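You operate a simulated robot arm through the tools that you are given. There is no shell and no other tool.

The job below is to be done with a simulated robot arm. You get a single attempt, and the scene is never put back.

## Task
Vent T1 to zero, unlock its plug and park it in the cup.
Fine: the gauge reads zero before an arm comes up; the vent stays open.

Only the result counts: the job must be done as asked and must still hold three seconds after the hand-in. Knocking over, shifting, dropping, spilling or breaking anything else fails it.

## Robot
A 7-joint arm with a fingered hand on a trunk, on a base that drives. Base frame: it is fixed to the floor where the robot stands at the start and does not move with it; the origin is under the middle of the robot, x ahead of it, y to its left, z up; the surface under the hand at the start is at about z = 0.42. Readings come in m, degrees, newtons and seconds.
Its first joint turns from -166.0 to 166.0 degrees. Places, roughly: T1 VENT valve lever [-0.7, 2.8, 1.2]; T1 pressure gauge [-0.7, 2.7, 0.6]; black plug [2.75, 2.75, 1]; black plug (6x6x7 cm) [-3.6, -1, 0.6]; blue plug [2.75, 3, 1]; coupling on T1 [-0.7, 2.5, 0.5]; cup on the rim of tank one [-0.6, 2.7, 0.4]; green plug [2.5, 3.25, 1]; left arm of the drain coupling [2.5, 3.2, 0.9]; left arm of the dye coupling [2.8, 3.1, 0.9]; left arm of the far left coupling [2.3, 3.3, 0.9]; left arm of the far right coupling [2.8, 2.9, 0.9]; left arm of the inner right coupling [2.6, 3, 0.9]; left arm of the tank one coupling [-0.6, 2.4, 0.5]; left arm of the tank three coupling [-3.5, -1, 0.5]; left arm of the water coupling [2.5, 3.3, 0.9]; right arm of the drain coupling [2.6, 3.1, 0.9]; right arm of the dye coupling [2.9, 3, 0.9]; right arm of the far left coupling [2.4, 3.2, 0.9]; right arm of the far right coupling [2.9, 2.8, 0.9]; right arm of the inner right coupling [2.7, 3, 0.9]; right arm of the tank one coupling [-0.7, 2.5, 0.5]; right arm of the tank three coupling [-3.6, -0.9, 0.5]; right arm of the water coupling [2.6, 3.3, 0.9]; yellow plug [-3.5, -0.75, 0.5]. Payload 3.7 kg.
The tool frame sits at the grasp point between the pads (the TCP): z along the fingers, y along the line on which they close. The tips reach 0.025 m beyond it. The gripper opens to 0.088 m. The gripper's body begins 0.029 m behind the TCP. The gripper is a hand of 5 fingers: y runs from the thumb to the fingers, the wrist lies at [-0.013, -0.106, -0.174] in the tool frame, and closing takes about 1.5 s.
Orientation is told as [roll, pitch, yaw] about the base's x, y, z axes, in that order, counted from this pose: with the fingers straight down and the wrist toward the robot, the tool's x, y and z point along [0, 1, 0], [1, 0, 0] and [0, 0, -1] of the base frame.

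## Interface
- The arm moves only by the tool servo_tool. Its argument "motion" is text: rows parted by semicolons, each of 6 numbers parted by spaces: the shift along the base's x, y, z in m, then the turn, a rotation vector about the base's x, y, z in degrees. In form: dx dy dz wx wy wz; .... A call has 1 to 20 rows; each row is the pose to reach, as a shift and turn from the pose commanded when the call began. "jaw" is the gripper command, from -1 (shut) to 1 (fully open), values between in proportion, set as the call begins (left out, the last holds). A row lasts 0.2 s, in which the tool goes at most 0.05 m and 8.6 degrees; a call with a longer step from one row to the next is refused whole, and so is a gripper value outside its range. A pose out of reach is approached as far as the arm can. The call stops where the force on the tool passes 40 N (or 10 N more than at its start, if that is more) or the arm is blocked; 0.2 s more then pass. Each finger travels about 0.108 m/s and halts on what it meets, pressing with about 27 N; the grip force reading is that of the motor and also rises with nothing between the fingers. The clock runs only during rows and for 0.2 s after the last one: add rows that repeat a pose to give the fingers time. The reply holds the time, the measured pose of the TCP, the force on the tool along the base axes, the opening and the grip force, in the units named above and with some noise, with the torque about the TCP (base axes, N m) and any sound that the robot's microphone picked up.
- Cameras (640 x 400 px; columns grow to the right, rows downward): "scene" is now at [0.1937, 0.1824, 1.3294]; the picture's right is [-0.36, -0.93, 0.00], its down [-0.25, 0.10, -0.96] and it looks along [0.90, -0.35, -0.27] (base axes); focal length 288 px, centre (320, 200). "wrist" rides on the gripper at [0.059, -0.079, -0.105] in the tool frame; the picture's right is [-0.73, 0.32, -0.61], its down [-0.62, -0.68, 0.38] and it looks along [-0.29, 0.66, 0.70] (tool axes); focal length 234 px, centre (320, 200). There is no depth. A picture from a camera that has moved, and an enlarged one, comes with that camera's place and axes in the base frame and with its lens. The place of the scene camera against the robot may be out by one fixed shift of up to 0.025 m in any direction.
- snapshot(camera): a new picture of that camera. The clock stands still meanwhile.
- steer(legs): drives the robot by 1 to 6 legs, each [ahead, left, turn to the left] in m, m and degrees, along the robot's own axes; the way and the turn of a leg run together, so that a leg with both is an arc; at most 1.5 m and 180 degrees a leg. The arm and the cameras ride along, it lands a little off, and it stops where it bumps. It gives what a move gives.
- finger_targets(index, middle, ring, little, thumb_bend, thumb_turn): sets how far each is bent, from 0 (flat) to 1 (curled in); at 0.3 the hand is open as for a grip, at 0.7 the pads meet at the TCP. One left out holds its place. A second passes; each finger stops where it meets its share of the squeeze, and holds until it gets a number again. A gripper value or a shape takes the hand back. It gives what a move gives, with no picture; readings hold the bend of each and the force on index, middle, ring, little, thumb and palm. thumb_turn goes from beside the hand (0) to across from the fingers (1), as for a grip.
- preshape(shape): the hand has 5 fingers and takes this shape, open, in about a second: jaw (thumb against the fingers, like two jaws); tri (thumb and two fingers); tip (a fingertip pinch); poke (one finger out to press); point (the index stretched); flat (the hand flat); cup (the hand cupped); fist (a fist). The gripper value then closes the fingers along that shape, each until it touches; the sizes above hold for jaw. It gives what a move gives, with no picture.
- pan_tilt(pan, tilt): turns the head with the scene camera to pan (to the left, within 120 degrees either way) and tilt (down, from -29 to 69), counted from straight ahead of the robot. It gives what a move gives.
- enlarge(camera, box): a new picture of the part [left, top, right, bottom] of that camera's present view, enlarged. The clock stands still meanwhile.
- finish_job(): hands the job in; it is judged then, once.

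Nothing tells you exact positions but the pictures and the camera data. Unless the task says otherwise, let go and move clear before handing in.

The tools are called after "Emit:" as a command line: name --argument value ..., lists and objects as JSON in quotes. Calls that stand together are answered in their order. servo_tool: Moves the arm, as the interface text tells. Its arguments: {"type":"object","properties":{"motion":{"type":"string"},"jaw":{"type":"number"}},"required":["motion"]} The other tools are called the same way: preshape (shape) gives the hand a shape; finger_targets (index, middle, ring, little, thumb_bend, thumb_turn) moves the fingers one by one; steer (legs) drives the base; pan_tilt (pan, tilt) turns the head that bears the scene camera; snapshot (camera) takes a picture; enlarge (camera, box) takes an enlarged picture of a part of a camera's view; finish_job () hands the job in.

At the start:

```text
clock: 0.0
ee_pos: [0.7441, -0.2385, 1.193]
ee_rot: [0.0, 0.0, -0.1]
wrist_force: [-0.1, 0.3, 0.0]
moment: [0.0, 0.0, 0.0]
finger_gap: 0.0874
gripper_force: 0.0
shape: jaw
bend: [0.3, 0.3, 0.3, 0.3, 0.3, 0.98]
finger forces: [0.0, 0.1, 0.0, 0.0, 0.1, 0.0]
robot x, y, heading: [-0.0, -0.0034, -0.1]
head pan, tilt: [-21.1, 15.5]
```

scene: 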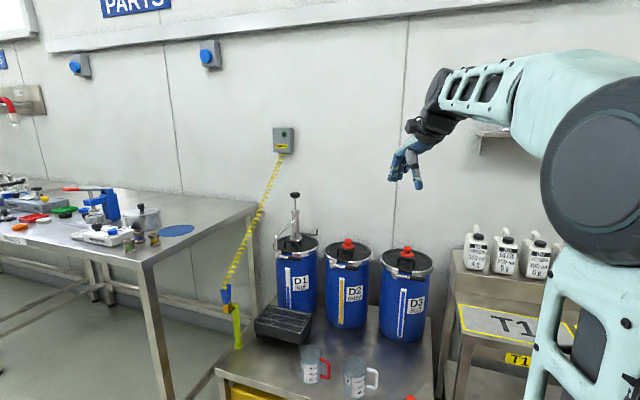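
wrist: 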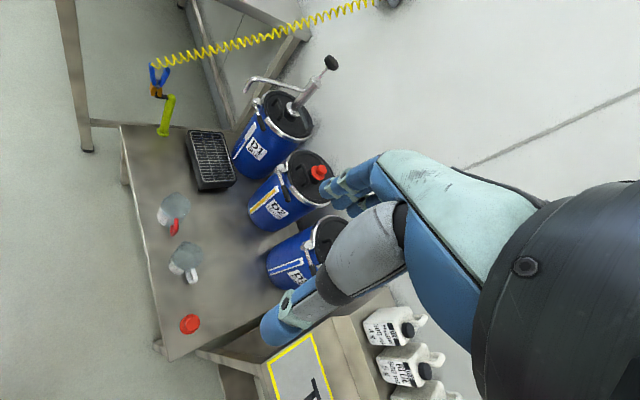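

The camera faces the drum bench ahead of me. T1 should be to my left and slightly behind, around [-0.7, 2.6], so I'll turn the head that way first.

Emit:
pan_tilt --pan 100 --tilt 15

Emit:
snapshot --camera "scene"

```text
clock: 2.0
ee_pos: [0.7434, -0.2405, 1.1926]
ee_rot: [0.1, 0.0, -0.1]
wrist_force: [-0.1, 0.3, -0.2]
moment: [-0.01, 0.0, 0.0]
finger_gap: 0.0875
gripper_force: 0.1
shape: jaw
bend: [0.3, 0.3, 0.3, 0.3, 0.3, 0.98]
finger forces: [0.0, 0.0, 0.1, 0.0, 0.0, 0.0]
robot x, y, heading: [-0.004, -0.006, 0.1]
head pan, tilt: [100.0, 15.0]
```

```text
taken
camera scene: at [0.0904, 0.3079, 1.3303], right [0.98, 0.17, 0.0], down [0.04, -0.25, -0.97], along [-0.17, 0.95, -0.26], focal length 288 px, centre (320, 200)
```

scene: 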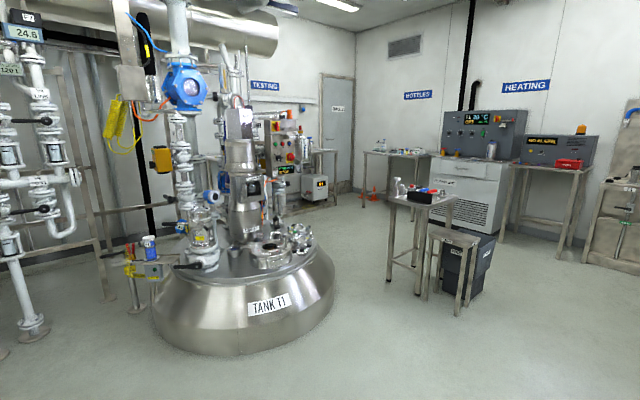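

Emit:
enlarge --camera "scene" --box '[100, 140, 340, 360]'

Emit:
enlarge --camera "scene" --box '[80, 20, 280, 150]'

Emit:
enlarge --camera "scene" --box '[100, 160, 260, 290]'

```text
1.82 times, centred on (220, 250) of scene
camera zoom: at [0.0904, 0.3079, 1.3303], right [0.98, 0.17, 0.0], down [0.04, -0.25, -0.97], along [-0.17, 0.95, -0.26], focal length 524 px, centre (502, 109)
```

zoom: 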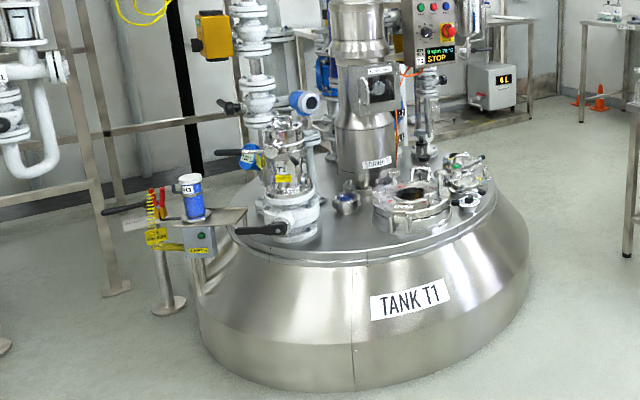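

```text
3.08 times, centred on (180, 85) of scene
camera zoom: at [0.0904, 0.3079, 1.3303], right [0.98, 0.17, 0.0], down [0.04, -0.25, -0.97], along [-0.17, 0.95, -0.26], focal length 887 px, centre (751, 554)
```

zoom: 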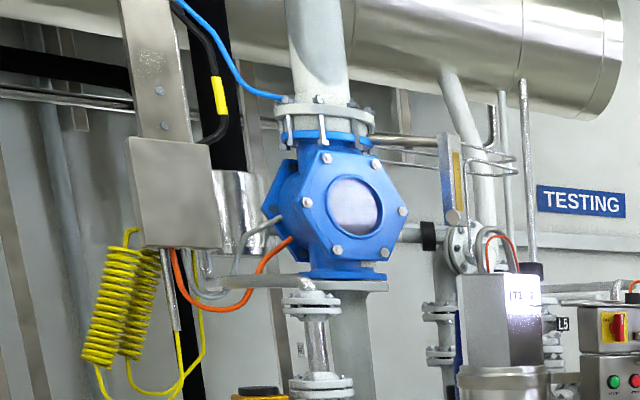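

```text
3.08 times, centred on (180, 225) of scene
camera zoom: at [0.0904, 0.3079, 1.3303], right [0.98, 0.17, 0.0], down [0.04, -0.25, -0.97], along [-0.17, 0.95, -0.26], focal length 887 px, centre (751, 123)
```

zoom: 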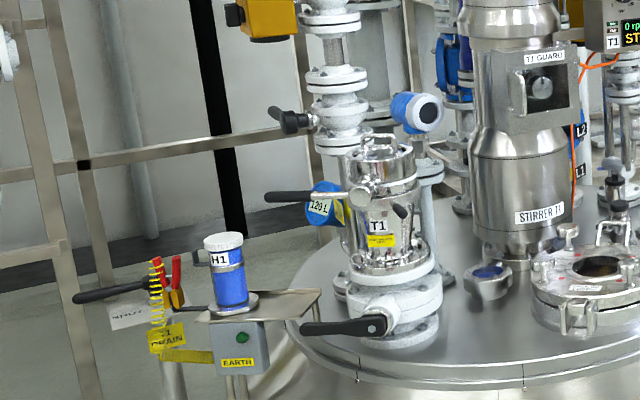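

Emit:
enlarge --camera "scene" --box '[240, 200, 336, 260]'

Emit:
enlarge --camera "scene" --box '[200, 90, 328, 170]'

Emit:
enlarge --camera "scene" --box '[230, 150, 326, 210]'

```text
6.67 times, centred on (288, 230) of scene
camera zoom: at [0.0904, 0.3079, 1.3303], right [0.98, 0.17, 0.0], down [0.04, -0.25, -0.97], along [-0.17, 0.95, -0.26], focal length 1922 px, centre (533, 0)
```

zoom: 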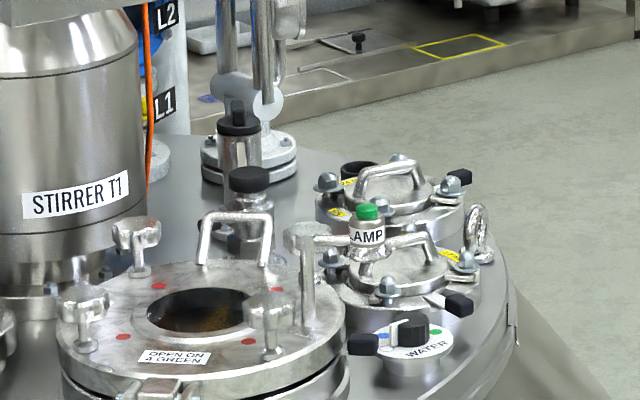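

```text
5.00 times, centred on (264, 130) of scene
camera zoom: at [0.0904, 0.3079, 1.3303], right [0.98, 0.17, 0.0], down [0.04, -0.25, -0.97], along [-0.17, 0.95, -0.26], focal length 1442 px, centre (600, 550)
```

zoom: 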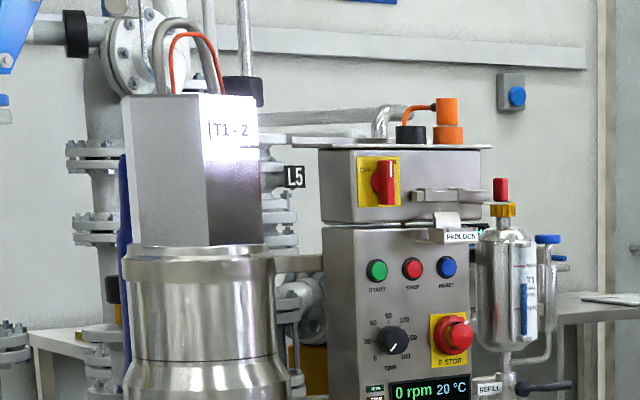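

```text
6.67 times, centred on (278, 180) of scene
camera zoom: at [0.0904, 0.3079, 1.3303], right [0.98, 0.17, 0.0], down [0.04, -0.25, -0.97], along [-0.17, 0.95, -0.26], focal length 1922 px, centre (600, 333)
```

zoom: 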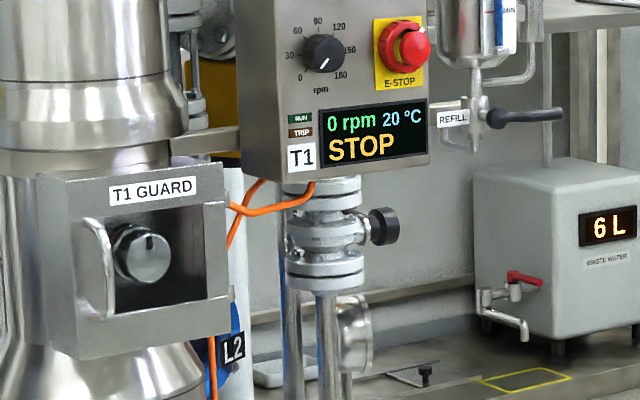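

The tank T1 stands about 2.5 m to my left. The coupling, gauge and vent lever seem to be on its far right side, so I'll drive closer and turn to face it for a better view.

Emit:
steer --legs '[[0.25, 1.0, 0], [0, 0, 90]]'

Emit:
pan_tilt --pan 35 --tilt 20

Emit:
snapshot --camera "scene"

```text
clock: 11.2
ee_pos: [0.4681, 1.7515, 1.1934]
ee_rot: [-0.1, 0.0, 90.8]
wrist_force: [-1.0, -0.2, -0.3]
moment: [-0.01, -0.02, -0.02]
finger_gap: 0.0872
gripper_force: 0.1
shape: jaw
bend: [0.3, 0.3, 0.3, 0.3, 0.3, 0.98]
finger forces: [0.0, 0.0, 0.0, 0.0, 0.0, 0.0]
robot x, y, heading: [0.2398, 1.0055, 90.9]
head pan, tilt: [100.0, 15.0]
```

```text
clock: 12.5
ee_pos: [0.468, 1.751, 1.1911]
ee_rot: [-0.1, 0.1, 90.8]
wrist_force: [-0.7, -0.1, 0.4]
moment: [-0.01, 0.01, 0.0]
finger_gap: 0.0876
gripper_force: 0.1
shape: jaw
bend: [0.3, 0.3, 0.3, 0.3, 0.3, 0.98]
finger forces: [0.0, 0.0, 0.0, 0.0, 0.1, 0.0]
robot x, y, heading: [0.2362, 1.0024, 91.0]
head pan, tilt: [35.0, 20.0]
```

```text
taken
camera scene: at [-0.0346, 1.1673, 1.3221], right [0.81, 0.59, 0.0], down [0.2, -0.28, -0.94], along [-0.55, 0.76, -0.34], focal length 288 px, centre (320, 200)
```

scene: 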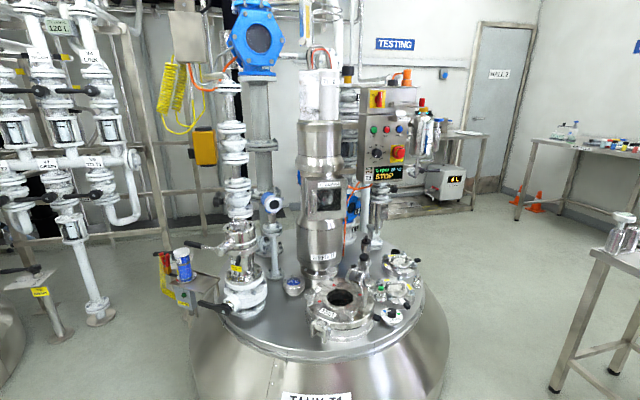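

Emit:
enlarge --camera "scene" --box '[300, 230, 460, 330]'

Emit:
enlarge --camera "scene" --box '[320, 60, 480, 160]'

Emit:
enlarge --camera "scene" --box '[320, 150, 480, 250]'

```text
4.00 times, centred on (380, 280) of scene
camera zoom: at [-0.0346, 1.1673, 1.3221], right [0.81, 0.59, 0.0], down [0.2, -0.28, -0.94], along [-0.55, 0.76, -0.34], focal length 1153 px, centre (80, -120)
```

zoom: 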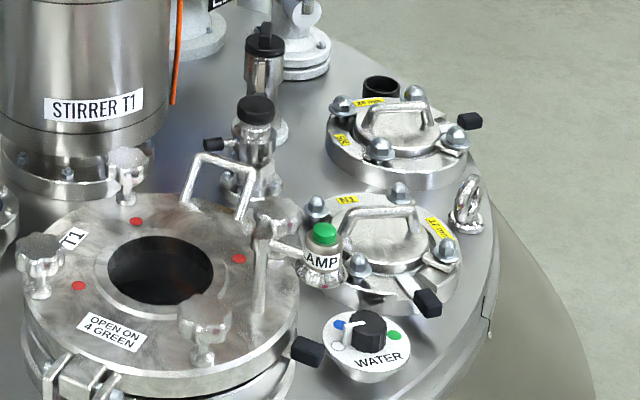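

```text
4.00 times, centred on (400, 110) of scene
camera zoom: at [-0.0346, 1.1673, 1.3221], right [0.81, 0.59, 0.0], down [0.2, -0.28, -0.94], along [-0.55, 0.76, -0.34], focal length 1153 px, centre (0, 560)
```

zoom: 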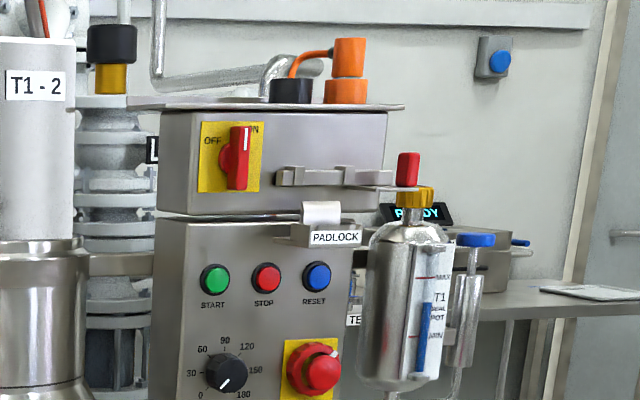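

```text
4.00 times, centred on (400, 200) of scene
camera zoom: at [-0.0346, 1.1673, 1.3221], right [0.81, 0.59, 0.0], down [0.2, -0.28, -0.94], along [-0.55, 0.76, -0.34], focal length 1153 px, centre (0, 200)
```

zoom: 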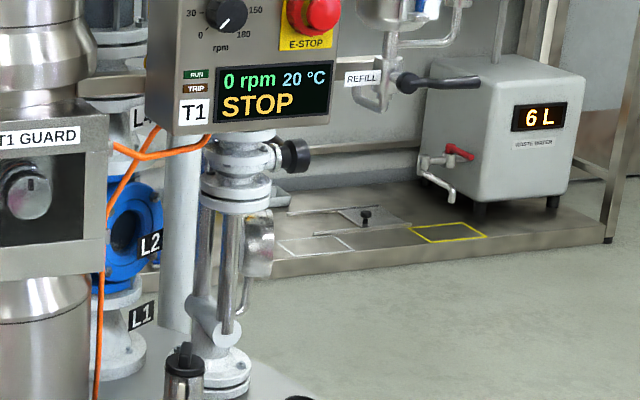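

Emit:
pan_tilt --pan -15 --tilt 20

Emit:
snapshot --camera "scene"

Emit:
pan_tilt --pan -65 --tilt 20

Emit:
snapshot --camera "scene"

```text
clock: 13.7
ee_pos: [0.4672, 1.7513, 1.1922]
ee_rot: [-0.1, 0.0, 90.8]
wrist_force: [-0.6, 0.9, 0.3]
moment: [-0.01, -0.01, 0.0]
finger_gap: 0.0877
gripper_force: 0.1
shape: jaw
bend: [0.3, 0.3, 0.3, 0.3, 0.3, 0.98]
finger forces: [0.1, 0.1, 0.0, 0.1, 0.0, 0.0]
robot x, y, heading: [0.239, 1.0046, 91.0]
head pan, tilt: [-15.0, 20.0]
```

```text
taken
camera scene: at [0.0427, 1.1822, 1.3221], right [0.97, -0.24, 0.0], down [-0.08, -0.33, -0.94], along [0.23, 0.91, -0.34], focal length 288 px, centre (320, 200)
```

scene: 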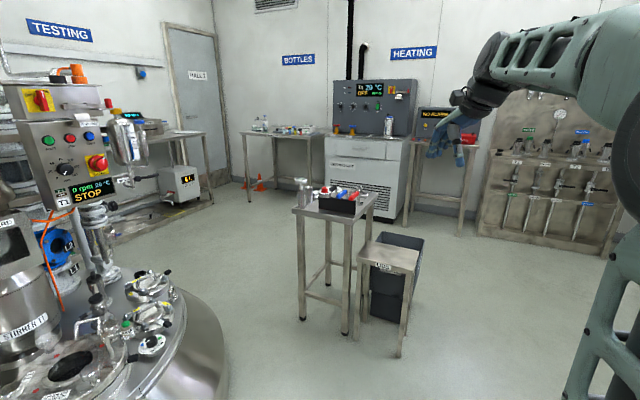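

```text
clock: 14.9
ee_pos: [0.4684, 1.7509, 1.192]
ee_rot: [-0.1, 0.0, 90.8]
wrist_force: [0.6, -0.5, 0.3]
moment: [-0.02, 0.0, 0.0]
finger_gap: 0.0876
gripper_force: 0.0
shape: jaw
bend: [0.3, 0.3, 0.3, 0.3, 0.3, 0.98]
finger forces: [0.0, 0.1, 0.1, 0.0, 0.0, 0.0]
robot x, y, heading: [0.2397, 1.0058, 90.9]
head pan, tilt: [-65.0, 20.0]
```

```text
taken
camera scene: at [0.1038, 1.1326, 1.3221], right [0.44, -0.9, 0.0], down [-0.31, -0.15, -0.94], along [0.85, 0.41, -0.34], focal length 288 px, centre (320, 200)
```

scene: 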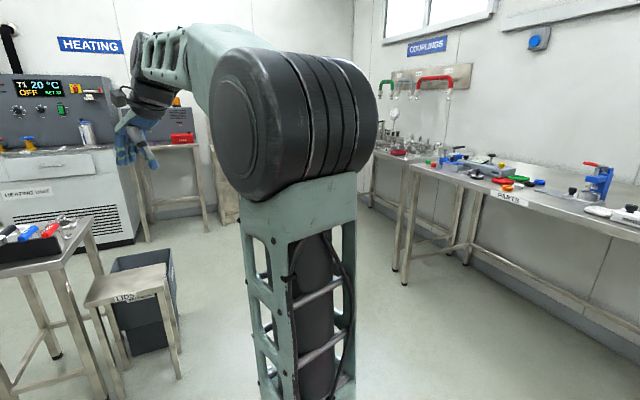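

The vent lever and gauge face the far side of the tank, toward the north-east. I'll drive around the small table, stool and bin, keeping well clear, and approach from there.

Emit:
steer --legs '[[0.55, -1.06, 0], [0.7, -0.25, 0], [0, 0, 60]]'

Emit:
pan_tilt --pan 0 --tilt 25

Emit:
snapshot --camera "scene"

```text
clock: 27.2
ee_pos: [1.0617, 2.8397, 1.1917]
ee_rot: [0.0, -0.1, 148.1]
wrist_force: [-0.3, 1.2, 0.2]
moment: [0.01, 0.03, 0.03]
finger_gap: 0.0878
gripper_force: 0.1
shape: jaw
bend: [0.3, 0.3, 0.3, 0.3, 0.3, 0.98]
finger forces: [0.0, 0.0, 0.0, 0.1, 0.0, 0.0]
robot x, y, heading: [1.5668, 2.244, 148.1]
head pan, tilt: [-65.0, 20.0]
```

```text
clock: 28.6
ee_pos: [1.0615, 2.8397, 1.1923]
ee_rot: [0.0, 0.0, 148.1]
wrist_force: [-0.6, -0.3, -0.1]
moment: [0.0, 0.0, 0.01]
finger_gap: 0.0877
gripper_force: 0.1
shape: jaw
bend: [0.3, 0.3, 0.3, 0.3, 0.3, 0.98]
finger forces: [0.0, 0.0, 0.0, 0.0, 0.0, 0.0]
robot x, y, heading: [1.569, 2.2404, 148.2]
head pan, tilt: [0.0, 25.0]
```

```text
taken
camera scene: at [1.291, 2.1451, 1.3141], right [0.53, 0.85, 0.0], down [0.36, -0.22, -0.91], along [-0.77, 0.48, -0.42], focal length 288 px, centre (320, 200)
```

scene: 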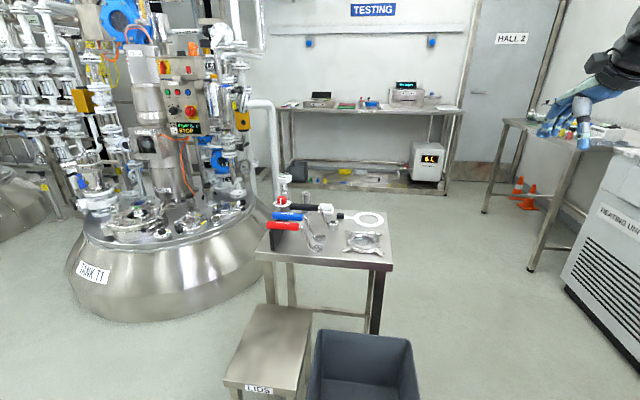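

Emit:
enlarge --camera "scene" --box '[100, 120, 292, 240]'

Emit:
enlarge --camera "scene" --box '[100, 0, 292, 120]'

```text
3.33 times, centred on (196, 180) of scene
camera zoom: at [1.291, 2.1451, 1.3141], right [0.53, 0.85, 0.0], down [0.36, -0.22, -0.91], along [-0.77, 0.48, -0.42], focal length 961 px, centre (733, 267)
```

zoom: 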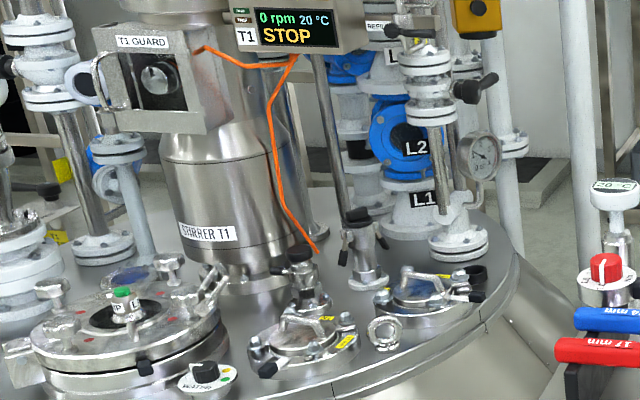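

```text
3.33 times, centred on (196, 60) of scene
camera zoom: at [1.291, 2.1451, 1.3141], right [0.53, 0.85, 0.0], down [0.36, -0.22, -0.91], along [-0.77, 0.48, -0.42], focal length 961 px, centre (733, 667)
```

zoom: 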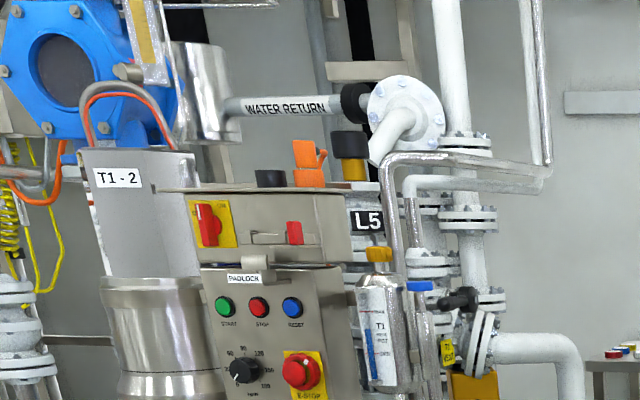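

The vent lever, gauge, coupling (black plug with two black arms) and small black cup are all in view now. I'll continue around the bin and table to the north-east side of the tank.

Emit:
steer --legs '[[0.68, -0.59, 0], [1.25, 0.07, 0], [0, 0, 70]]'

Emit:
pan_tilt --pan 0 --tilt 25

Emit:
snapshot --camera "scene"

```text
clock: 31.0
ee_pos: [0.9603, 3.1409, 1.1902]
ee_rot: [0.0, 0.3, 149.1]
wrist_force: [-0.1, 0.3, -0.4]
moment: [0.04, -0.02, -0.01]
finger_gap: 0.0878
gripper_force: 0.2
shape: jaw
bend: [0.3, 0.3, 0.3, 0.3, 0.3, 0.98]
finger forces: [0.0, 0.1, 0.0, 0.0, 0.1, 0.0]
robot x, y, heading: [1.4792, 2.5527, 149.5]
head pan, tilt: [0.0, 25.0]
stopped in leg 1: the robot was blocked; the commanded pose is now the measured one
```

```text
clock: 31.6
ee_pos: [0.9592, 3.1399, 1.1887]
ee_rot: [0.0, 0.2, 149.1]
wrist_force: [-0.8, -0.2, -0.1]
moment: [-0.02, -0.01, 0.0]
finger_gap: 0.0876
gripper_force: 0.0
shape: jaw
bend: [0.3, 0.3, 0.3, 0.3, 0.3, 0.98]
finger forces: [0.1, 0.0, 0.1, 0.0, 0.0, 0.1]
robot x, y, heading: [1.4776, 2.5499, 149.4]
head pan, tilt: [0.0, 25.0]
```

```text
taken
camera scene: at [1.2036, 2.4497, 1.3141], right [0.51, 0.86, 0.0], down [0.36, -0.22, -0.91], along [-0.78, 0.46, -0.42], focal length 288 px, centre (320, 200)
```

scene: 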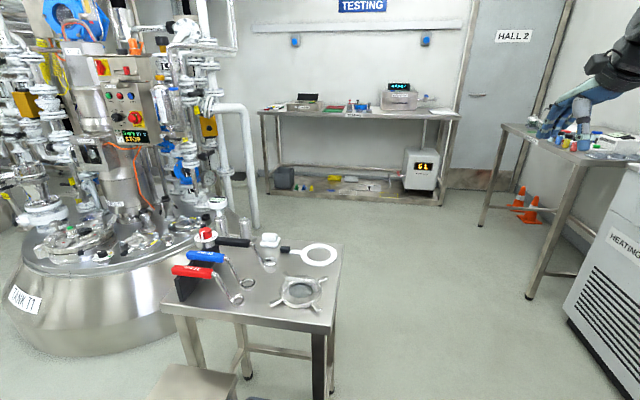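

The base stopped against something, so I'll look down around it to find what it touched before moving again.

Emit:
pan_tilt --pan 0 --tilt 65

Emit:
snapshot --camera "scene"

Emit:
pan_tilt --pan -80 --tilt 50

Emit:
snapshot --camera "scene"

Emit:
snapshot --camera "wrist"

```text
clock: 32.6
ee_pos: [0.961, 3.1397, 1.1901]
ee_rot: [0.1, 0.2, 149.2]
wrist_force: [0.7, 1.0, 0.6]
moment: [0.0, 0.01, 0.04]
finger_gap: 0.0879
gripper_force: 0.0
shape: jaw
bend: [0.3, 0.3, 0.3, 0.3, 0.3, 0.98]
finger forces: [0.1, 0.1, 0.1, 0.0, 0.0, 0.1]
robot x, y, heading: [1.4789, 2.5544, 149.3]
head pan, tilt: [0.0, 65.0]
```

```text
taken
camera scene: at [1.2306, 2.4337, 1.2585], right [0.51, 0.86, 0.0], down [0.78, -0.46, -0.42], along [-0.36, 0.22, -0.91], focal length 288 px, centre (320, 200)
```

scene: 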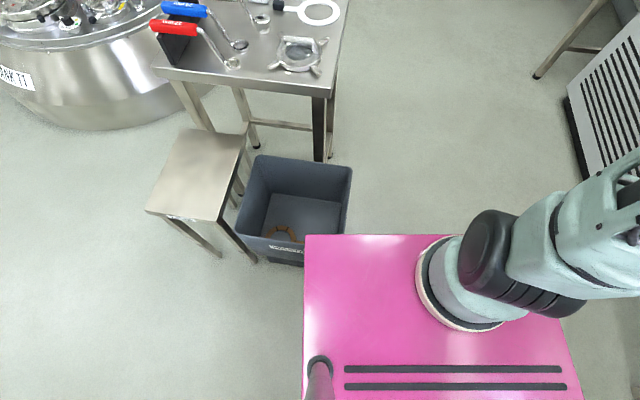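

```text
clock: 34.2
ee_pos: [0.9605, 3.1405, 1.1901]
ee_rot: [0.0, 0.2, 149.2]
wrist_force: [-0.2, -0.7, -0.6]
moment: [0.01, -0.01, -0.01]
finger_gap: 0.0875
gripper_force: 0.0
shape: jaw
bend: [0.3, 0.3, 0.3, 0.3, 0.3, 0.98]
finger forces: [0.0, 0.0, 0.0, 0.1, 0.0, 0.0]
robot x, y, heading: [1.4788, 2.5552, 149.4]
head pan, tilt: [-80.0, 50.0]
```

```text
taken
camera scene: at [1.31, 2.4747, 1.2765], right [0.94, -0.35, 0.0], down [-0.27, -0.72, -0.64], along [0.23, 0.6, -0.77], focal length 288 px, centre (320, 200)
```

scene: 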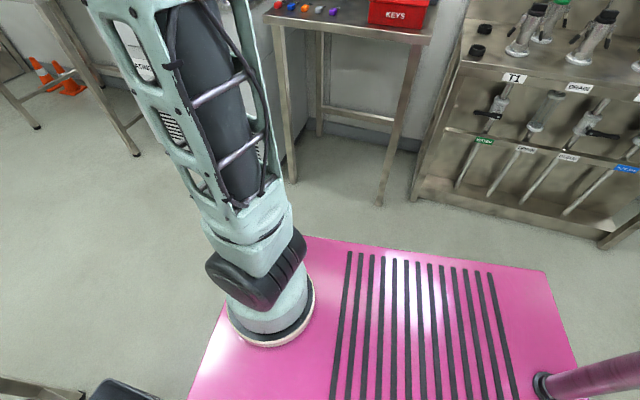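

```text
taken
camera wrist: at [0.9965, 3.049, 1.2948], right [0.09, 0.79, 0.61], down [0.91, 0.19, -0.38], along [-0.41, 0.58, -0.7], focal length 234 px, centre (320, 200)
```

wrist: 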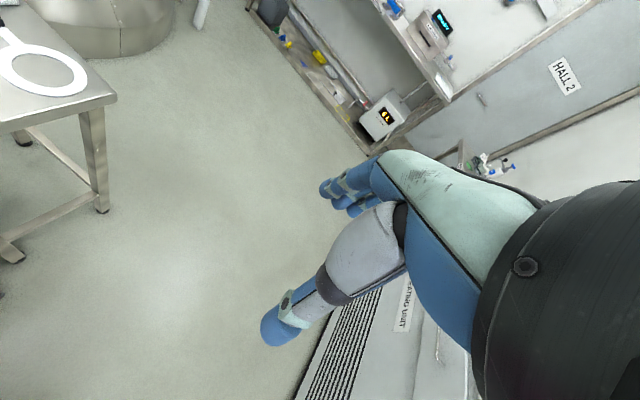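

My base is a wide cart and its front edge just touched the bin. I'll back straight off it, shift right into the middle of the aisle and then go ahead parallel to the wall.

Emit:
steer --legs '[[-0.12, 0, 0], [0, -0.36, 0]]'

Emit:
pan_tilt --pan 0 --tilt 50

Emit:
snapshot --camera "scene"

```text
clock: 37.3
ee_pos: [1.2437, 3.3859, 1.1881]
ee_rot: [-0.1, 0.2, 149.6]
wrist_force: [0.1, 0.6, -0.2]
moment: [-0.03, 0.01, 0.0]
finger_gap: 0.0878
gripper_force: 0.1
shape: jaw
bend: [0.3, 0.3, 0.3, 0.3, 0.3, 0.98]
finger forces: [0.1, 0.1, 0.0, 0.0, 0.0, 0.0]
robot x, y, heading: [1.7634, 2.8032, 149.6]
head pan, tilt: [-80.0, 50.0]
```

```text
clock: 38.9
ee_pos: [1.243, 3.3854, 1.1902]
ee_rot: [0.1, 0.1, 149.6]
wrist_force: [-0.8, -0.6, 0.6]
moment: [-0.05, 0.01, 0.0]
finger_gap: 0.0877
gripper_force: 0.1
shape: jaw
bend: [0.3, 0.3, 0.3, 0.3, 0.3, 0.98]
finger forces: [0.0, 0.0, 0.0, 0.1, 0.0, 0.1]
robot x, y, heading: [1.7644, 2.8021, 149.5]
head pan, tilt: [0.0, 50.0]
```

```text
taken
camera scene: at [1.5052, 2.689, 1.2766], right [0.51, 0.86, 0.0], down [0.66, -0.39, -0.64], along [-0.55, 0.32, -0.77], focal length 288 px, centre (320, 200)
```

scene: 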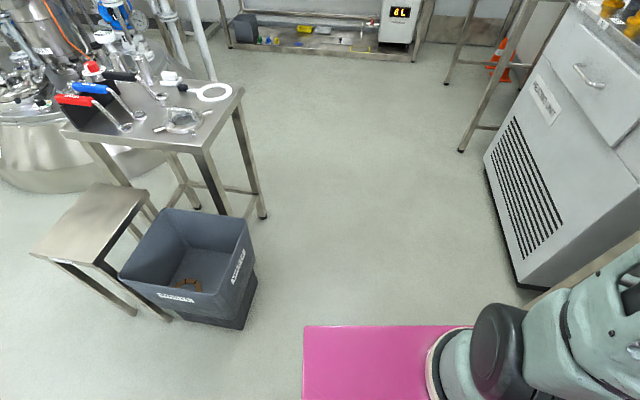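

The bin, table and heating unit all have clear gaps to the base now. I'll drive ahead along the aisle, then turn to face the tank.

Emit:
steer --legs '[[1.5, -0.05, 0], [0.22, 0, 0], [0, 0, 75]]'

Emit:
pan_tilt --pan 0 --tilt 20

Emit:
snapshot --camera "scene"

```text
refused: leg 1 is longer than a leg can be; nothing moved
```

```text
clock: 39.8
ee_pos: [1.2429, 3.3866, 1.19]
ee_rot: [0.0, 0.1, 149.5]
wrist_force: [-0.8, -0.3, 0.3]
moment: [0.0, -0.01, 0.03]
finger_gap: 0.0877
gripper_force: 0.2
shape: jaw
bend: [0.3, 0.3, 0.3, 0.3, 0.3, 0.98]
finger forces: [0.0, 0.0, 0.0, 0.0, 0.0, 0.0]
robot x, y, heading: [1.7619, 2.8054, 150.0]
head pan, tilt: [0.0, 20.0]
```

```text
taken
camera scene: at [1.4913, 2.6971, 1.3221], right [0.5, 0.86, 0.0], down [0.3, -0.17, -0.94], along [-0.81, 0.47, -0.34], focal length 288 px, centre (320, 200)
```

scene: 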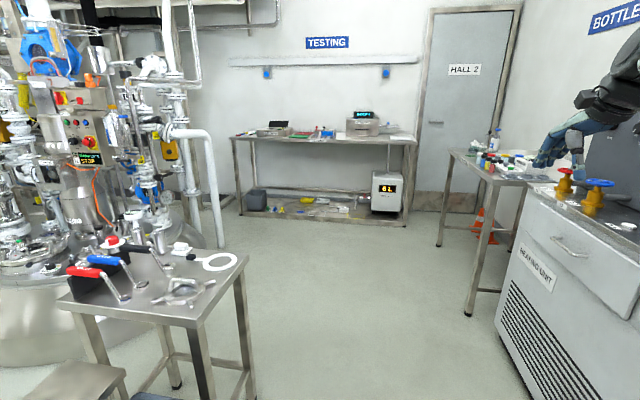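

Emit:
steer --legs '[[1.45, -0.03, 0], [0.27, 0, 0], [0, 0, 75]]'

Emit:
snapshot --camera "scene"

```text
clock: 51.6
ee_pos: [-0.3918, 3.3719, 1.1896]
ee_rot: [0.0, 0.2, -137.6]
wrist_force: [-0.7, -0.7, 0.4]
moment: [-0.03, 0.01, 0.01]
finger_gap: 0.088
gripper_force: 0.1
shape: jaw
bend: [0.3, 0.3, 0.3, 0.3, 0.3, 0.98]
finger forces: [0.1, 0.0, 0.1, 0.0, 0.0, 0.0]
robot x, y, heading: [0.3199, 3.692, -137.3]
head pan, tilt: [0.0, 20.0]
```

```text
taken
camera scene: at [0.3347, 3.3931, 1.3221], right [-0.68, 0.74, 0.0], down [0.25, 0.23, -0.94], along [-0.69, -0.64, -0.34], focal length 288 px, centre (320, 200)
```

scene: 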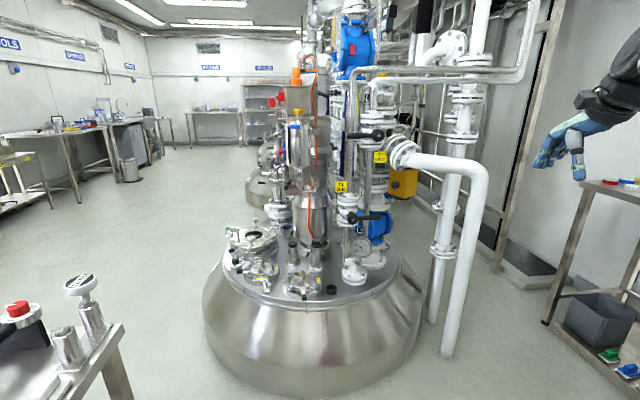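

Emit:
enlarge --camera "scene" --box '[210, 180, 402, 300]'

Emit:
enlarge --camera "scene" --box '[270, 80, 430, 180]'

Emit:
enlarge --camera "scene" --box '[320, 200, 400, 250]'

```text
3.33 times, centred on (306, 240) of scene
camera zoom: at [0.3347, 3.3931, 1.3221], right [-0.68, 0.74, 0.0], down [0.25, 0.23, -0.94], along [-0.69, -0.64, -0.34], focal length 961 px, centre (367, 67)
```

zoom: 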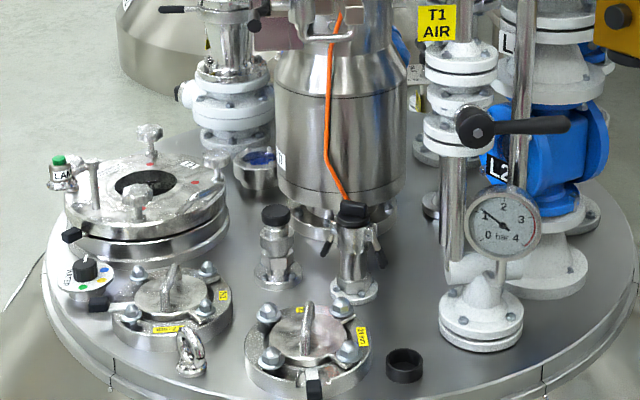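

```text
4.00 times, centred on (350, 130) of scene
camera zoom: at [0.3347, 3.3931, 1.3221], right [-0.68, 0.74, 0.0], down [0.25, 0.23, -0.94], along [-0.69, -0.64, -0.34], focal length 1153 px, centre (200, 480)
```

zoom: 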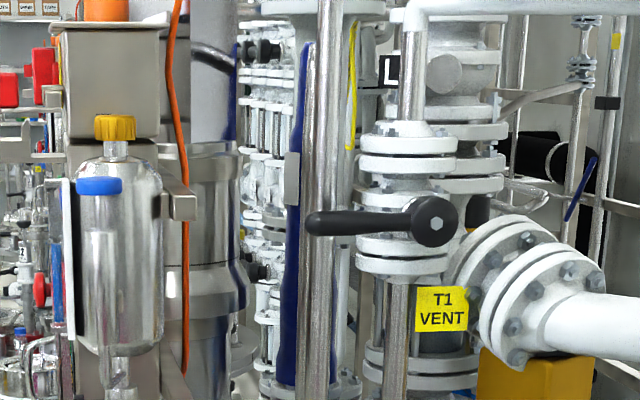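

```text
8.00 times, centred on (360, 225) of scene
camera zoom: at [0.3347, 3.3931, 1.3221], right [-0.68, 0.74, 0.0], down [0.25, 0.23, -0.94], along [-0.69, -0.64, -0.34], focal length 2307 px, centre (0, 0)
```

zoom: 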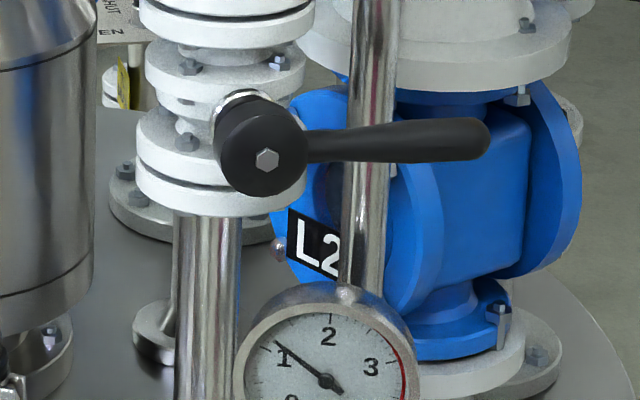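

I see the gauge reading about 1 bar, the T1 VENT lever pointing left (closed), and a second valve marked T1 AIR that I must leave alone. The coupling with two arms and the cup are in front. I'll check the hand in the scene view to calibrate the camera, and inspect the details.

Emit:
enlarge --camera "scene" --box '[512, 90, 640, 190]'

Emit:
enlarge --camera "scene" --box '[290, 230, 354, 270]'

Emit:
enlarge --camera "scene" --box '[270, 260, 366, 320]'

Emit:
snapshot --camera "wrist"

```text
4.00 times, centred on (576, 140) of scene
camera zoom: at [0.3347, 3.3931, 1.3221], right [-0.68, 0.74, 0.0], down [0.25, 0.23, -0.94], along [-0.69, -0.64, -0.34], focal length 1153 px, centre (-704, 440)
```

zoom: 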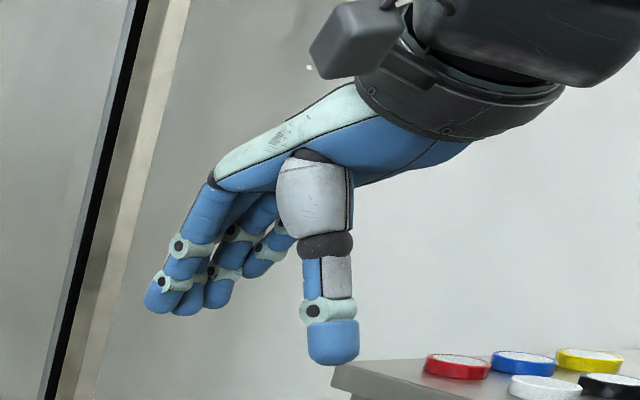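

```text
10.00 times, centred on (322, 250) of scene
camera zoom: at [0.3347, 3.3931, 1.3221], right [-0.68, 0.74, 0.0], down [0.25, 0.23, -0.94], along [-0.69, -0.64, -0.34], focal length 2883 px, centre (300, -300)
```

zoom: 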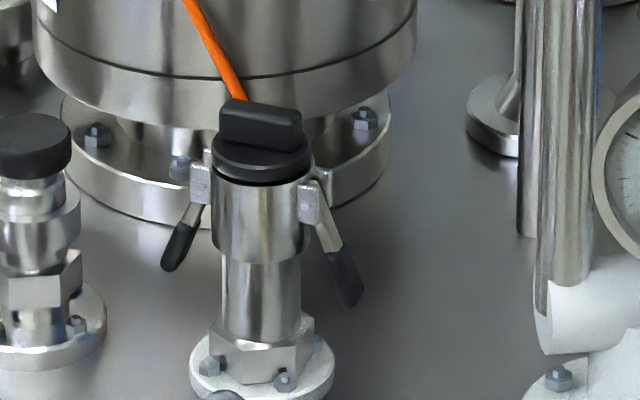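

```text
6.67 times, centred on (318, 290) of scene
camera zoom: at [0.3347, 3.3931, 1.3221], right [-0.68, 0.74, 0.0], down [0.25, 0.23, -0.94], along [-0.69, -0.64, -0.34], focal length 1922 px, centre (333, -400)
```

zoom: 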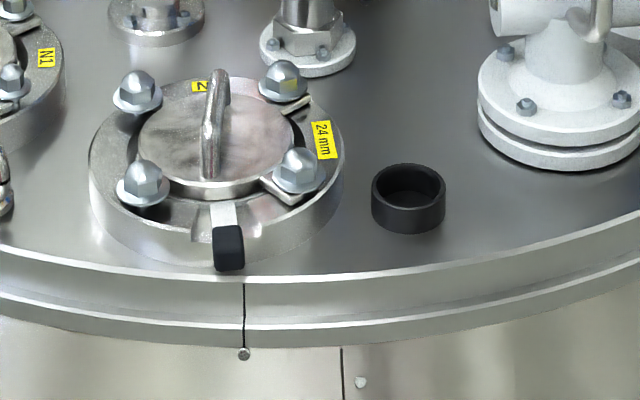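

```text
taken
camera wrist: at [-0.2952, 3.3808, 1.2948], right [-0.73, 0.32, 0.61], down [0.08, 0.92, -0.38], along [-0.68, -0.23, -0.7], focal length 234 px, centre (320, 200)
```

wrist: 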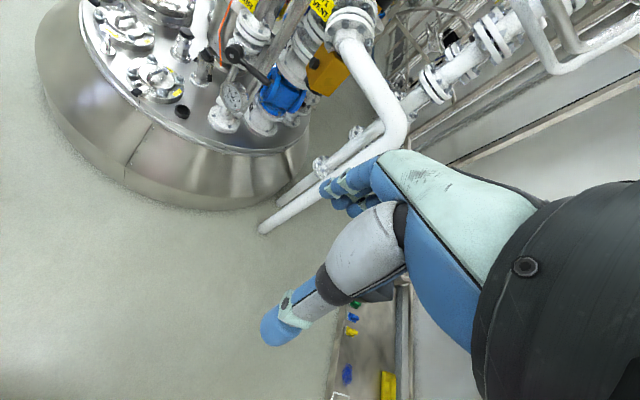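

The coupling has two cam arms hanging down, a black plug with a grip bar on top, and an empty cup on the rim. I'll close the hand and tip it so the fingers point horizontally, ready to push the vent lever.

Emit:
servo_tool --motion "0 0 0 -5.4 5.9 0; 0 0 0 -10.8 11.8 0; 0 0 0 -16.2 17.7 0; 0 0 0 -21.6 23.6 0; 0 0 0 -27 29.5 0; 0 0 0 -32.4 35.4 0; 0 0 0 -37.8 41.3 0; 0 0 0 -43.2 47.2 0; 0 0 0 -48.6 53.1 0; 0 0 0 -54 59 0; 0 0 0 -60.7 66.4 0" --jaw -1

Emit:
snapshot --camera "scene"

```text
refused: row 11 steps farther than a row can; nothing moved
```

```text
taken
camera scene: at [0.3347, 3.3931, 1.3221], right [-0.68, 0.74, 0.0], down [0.25, 0.23, -0.94], along [-0.69, -0.64, -0.34], focal length 288 px, centre (320, 200)
```

scene: 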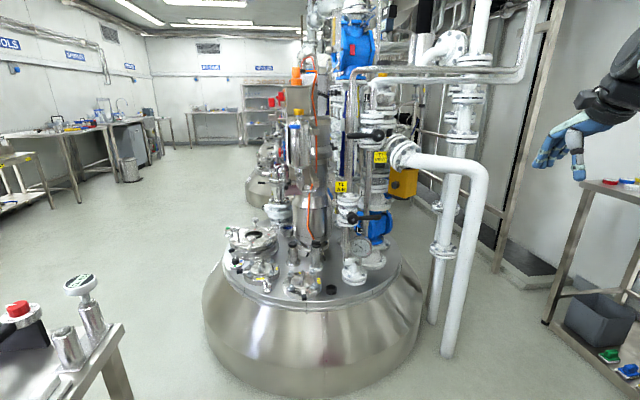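

Emit:
servo_tool --motion "0 0 0 -5.52 6.04 0; 0 0 0 -11.04 12.08 0; 0 0 0 -16.56 18.12 0; 0 0 0 -22.08 24.16 0; 0 0 0 -27.6 30.2 0; 0 0 0 -33.12 36.24 0; 0 0 0 -38.64 42.28 0; 0 0 0 -44.16 48.32 0; 0 0 0 -49.68 54.36 0; 0 0 0 -55.2 60.4 0; 0 0 0 -60.7 66.4 0; 0 0 0 -60.7 66.4 0; 0 0 0 -60.7 66.4 0" --jaw -1

Emit:
snapshot --camera "scene"

Emit:
snapshot --camera "wrist"

```text
clock: 54.4
ee_pos: [-0.3909, 3.3714, 1.1908]
ee_rot: [6.0, -89.8, -143.6]
wrist_force: [-0.3, -0.3, -0.8]
moment: [0.01, -0.01, -0.01]
finger_gap: 0.0
gripper_force: 27.0
shape: jaw
bend: [0.7, 0.7, 0.7, 0.7, 0.39, 1.0]
finger forces: [0.1, 0.1, 0.0, 0.1, 0.1, 0.0]
robot x, y, heading: [0.3183, 3.699, -137.4]
head pan, tilt: [0.0, 20.0]
```

```text
taken
camera scene: at [0.3347, 3.3931, 1.3221], right [-0.68, 0.74, 0.0], down [0.25, 0.23, -0.94], along [-0.69, -0.64, -0.34], focal length 288 px, centre (320, 200)
```

scene: 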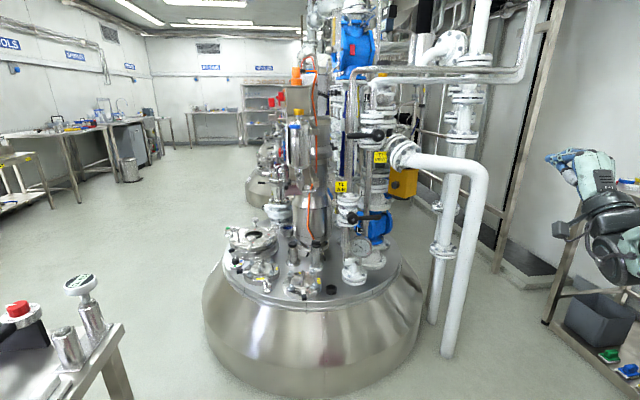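

```text
taken
camera wrist: at [-0.2752, 3.3988, 1.1109], right [-0.04, 0.94, 0.32], down [-0.7, 0.2, -0.68], along [-0.71, -0.26, 0.65], focal length 234 px, centre (320, 200)
```

wrist: 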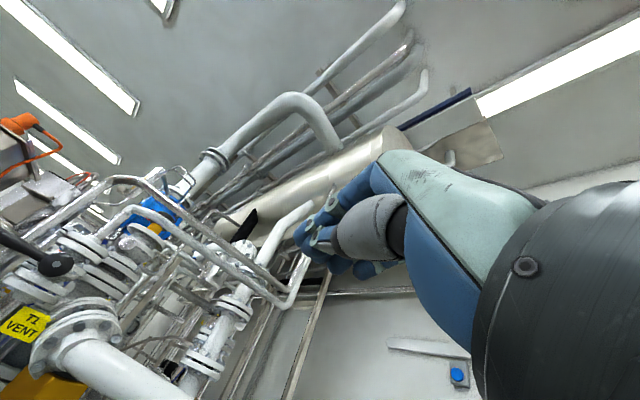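

Emit:
enlarge --camera "scene" --box '[520, 120, 640, 195]'

```text
5.33 times, centred on (580, 158) of scene
camera zoom: at [0.3347, 3.3931, 1.3221], right [-0.68, 0.74, 0.0], down [0.25, 0.23, -0.94], along [-0.69, -0.64, -0.34], focal length 1538 px, centre (-1067, 427)
```

zoom: 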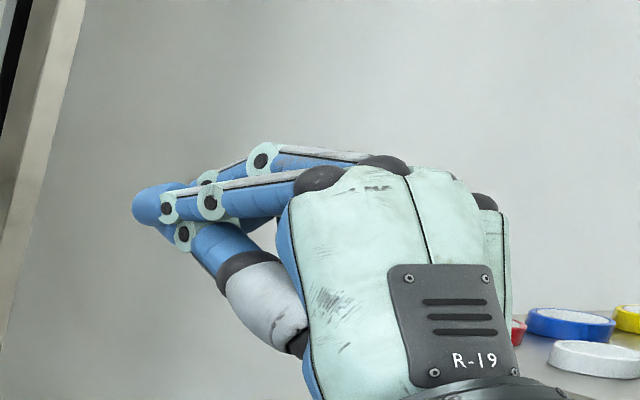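

The hand is closed and horizontal, and the triangulation puts the vent hub at about [-0.69, 2.77, 1.175] with the lever tip near [-0.58, 2.69]. I'll drive closer while keeping the hand well in front of the lever.

Emit:
steer --legs '[[0.36, 0.24, 0]]'

Emit:
snapshot --camera "scene"

Emit:
snapshot --camera "wrist"

```text
clock: 57.1
ee_pos: [-0.4882, 2.9429, 1.1909]
ee_rot: [5.5, -89.7, -142.8]
wrist_force: [-0.7, -0.5, -0.4]
moment: [0.01, 0.0, -0.02]
finger_gap: 0.0
gripper_force: 27.1
shape: jaw
bend: [0.7, 0.7, 0.7, 0.7, 0.39, 1.0]
finger forces: [0.0, 0.0, 0.1, 0.0, 0.0, 0.1]
robot x, y, heading: [0.2206, 3.2713, -137.1]
head pan, tilt: [0.0, 20.0]
```

```text
taken
camera scene: at [0.2382, 2.9691, 1.3221], right [-0.68, 0.73, 0.0], down [0.25, 0.23, -0.94], along [-0.69, -0.64, -0.34], focal length 288 px, centre (320, 200)
```

scene: 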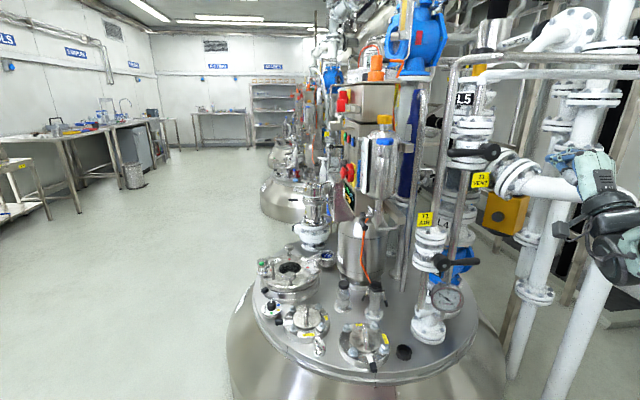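

```text
taken
camera wrist: at [-0.3716, 2.9709, 1.111], right [-0.05, 0.94, 0.33], down [-0.7, 0.2, -0.68], along [-0.71, -0.26, 0.65], focal length 234 px, centre (320, 200)
```

wrist: 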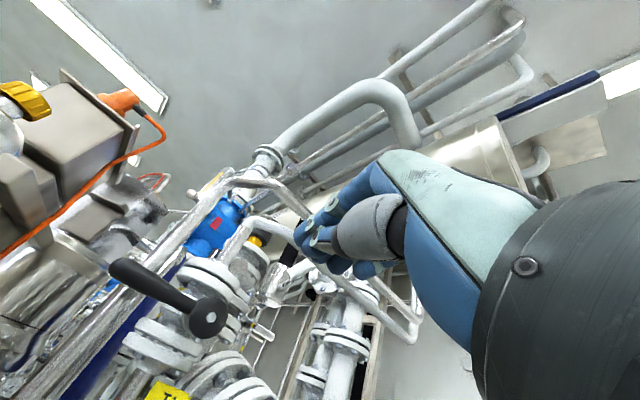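

Emit:
enlarge --camera "scene" --box '[400, 120, 528, 200]'

Emit:
enlarge --camera "wrist" --box '[80, 230, 272, 350]'

Emit:
enlarge --camera "scene" --box '[400, 250, 496, 310]'

```text
5.00 times, centred on (464, 160) of scene
camera zoom: at [0.2382, 2.9691, 1.3221], right [-0.68, 0.73, 0.0], down [0.25, 0.23, -0.94], along [-0.69, -0.64, -0.34], focal length 1442 px, centre (-400, 400)
```

zoom: 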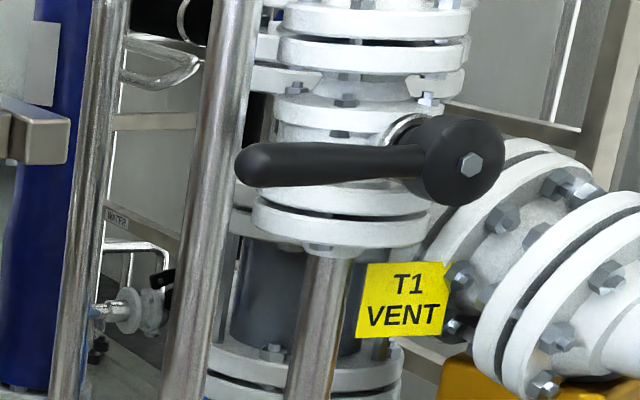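

```text
3.33 times, centred on (176, 290) of wrist
camera zoom: at [-0.3716, 2.9709, 1.111], right [-0.05, 0.94, 0.33], down [-0.7, 0.2, -0.68], along [-0.71, -0.26, 0.65], focal length 781 px, centre (800, -100)
```

zoom: 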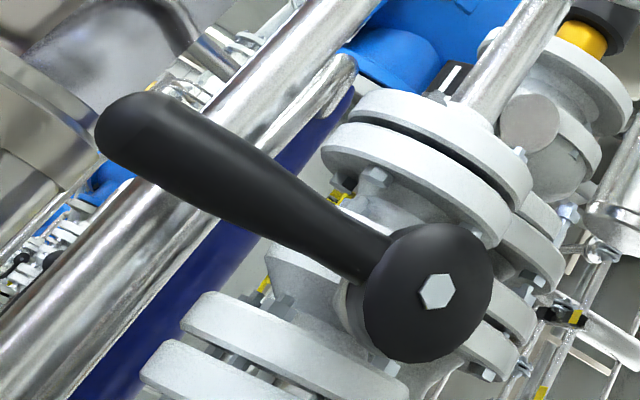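

```text
6.67 times, centred on (448, 280) of scene
camera zoom: at [0.2382, 2.9691, 1.3221], right [-0.68, 0.73, 0.0], down [0.25, 0.23, -0.94], along [-0.69, -0.64, -0.34], focal length 1922 px, centre (-533, -333)
```

zoom: 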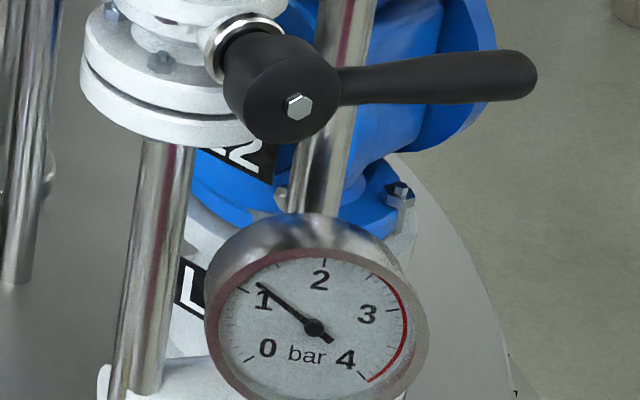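

The wrist and scene views agree on the vent hub's front bolt at [-0.72, 2.77, 1.164] and the lever tip at [-0.62, 2.68, 1.163]. I'll go a bit closer, then bring the hand above the outer part of the lever.

Emit:
steer --legs '[[0.12, 0.0, 0]]'

Emit:
enlarge --camera "wrist" --box '[0, 150, 400, 400]'

Emit:
enlarge --camera "scene" --box '[430, 100, 640, 231]'

```text
clock: 58.3
ee_pos: [-0.5755, 2.8629, 1.1884]
ee_rot: [5.8, -89.6, -143.0]
wrist_force: [-0.7, 0.0, 0.0]
moment: [0.04, -0.01, -0.01]
finger_gap: 0.0
gripper_force: 27.1
shape: jaw
bend: [0.7, 0.7, 0.7, 0.7, 0.39, 1.0]
finger forces: [0.0, 0.1, 0.1, 0.0, 0.0, 0.1]
robot x, y, heading: [0.1328, 3.1915, -137.4]
head pan, tilt: [0.0, 20.0]
```

```text
1.60 times, centred on (200, 275) of wrist
camera zoom: at [-0.4584, 2.8906, 1.111], right [-0.05, 0.94, 0.33], down [-0.7, 0.2, -0.68], along [-0.71, -0.26, 0.65], focal length 375 px, centre (512, 80)
```

zoom: 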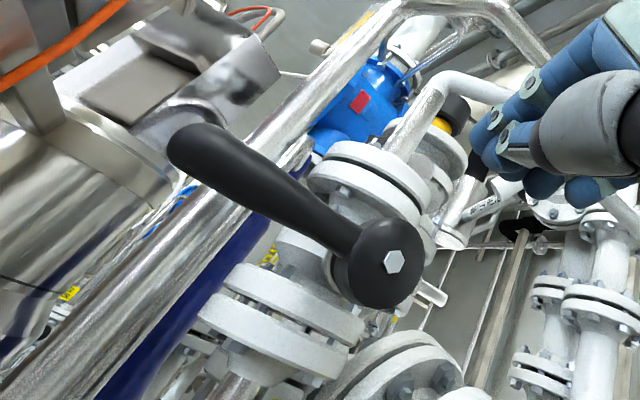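

```text
3.05 times, centred on (535, 166) of scene
camera zoom: at [0.1514, 2.8885, 1.3221], right [-0.68, 0.73, 0.0], down [0.25, 0.23, -0.94], along [-0.69, -0.64, -0.34], focal length 879 px, centre (-335, 305)
```

zoom: 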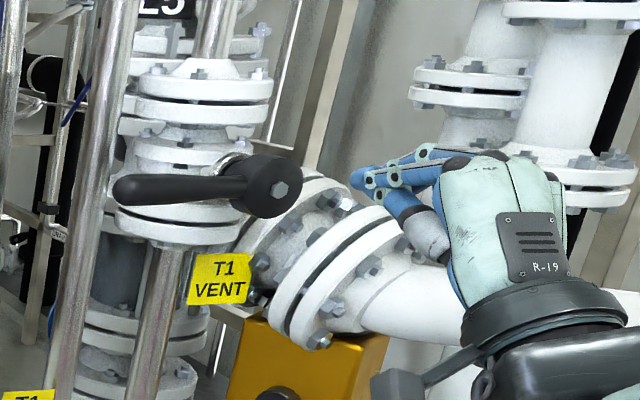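

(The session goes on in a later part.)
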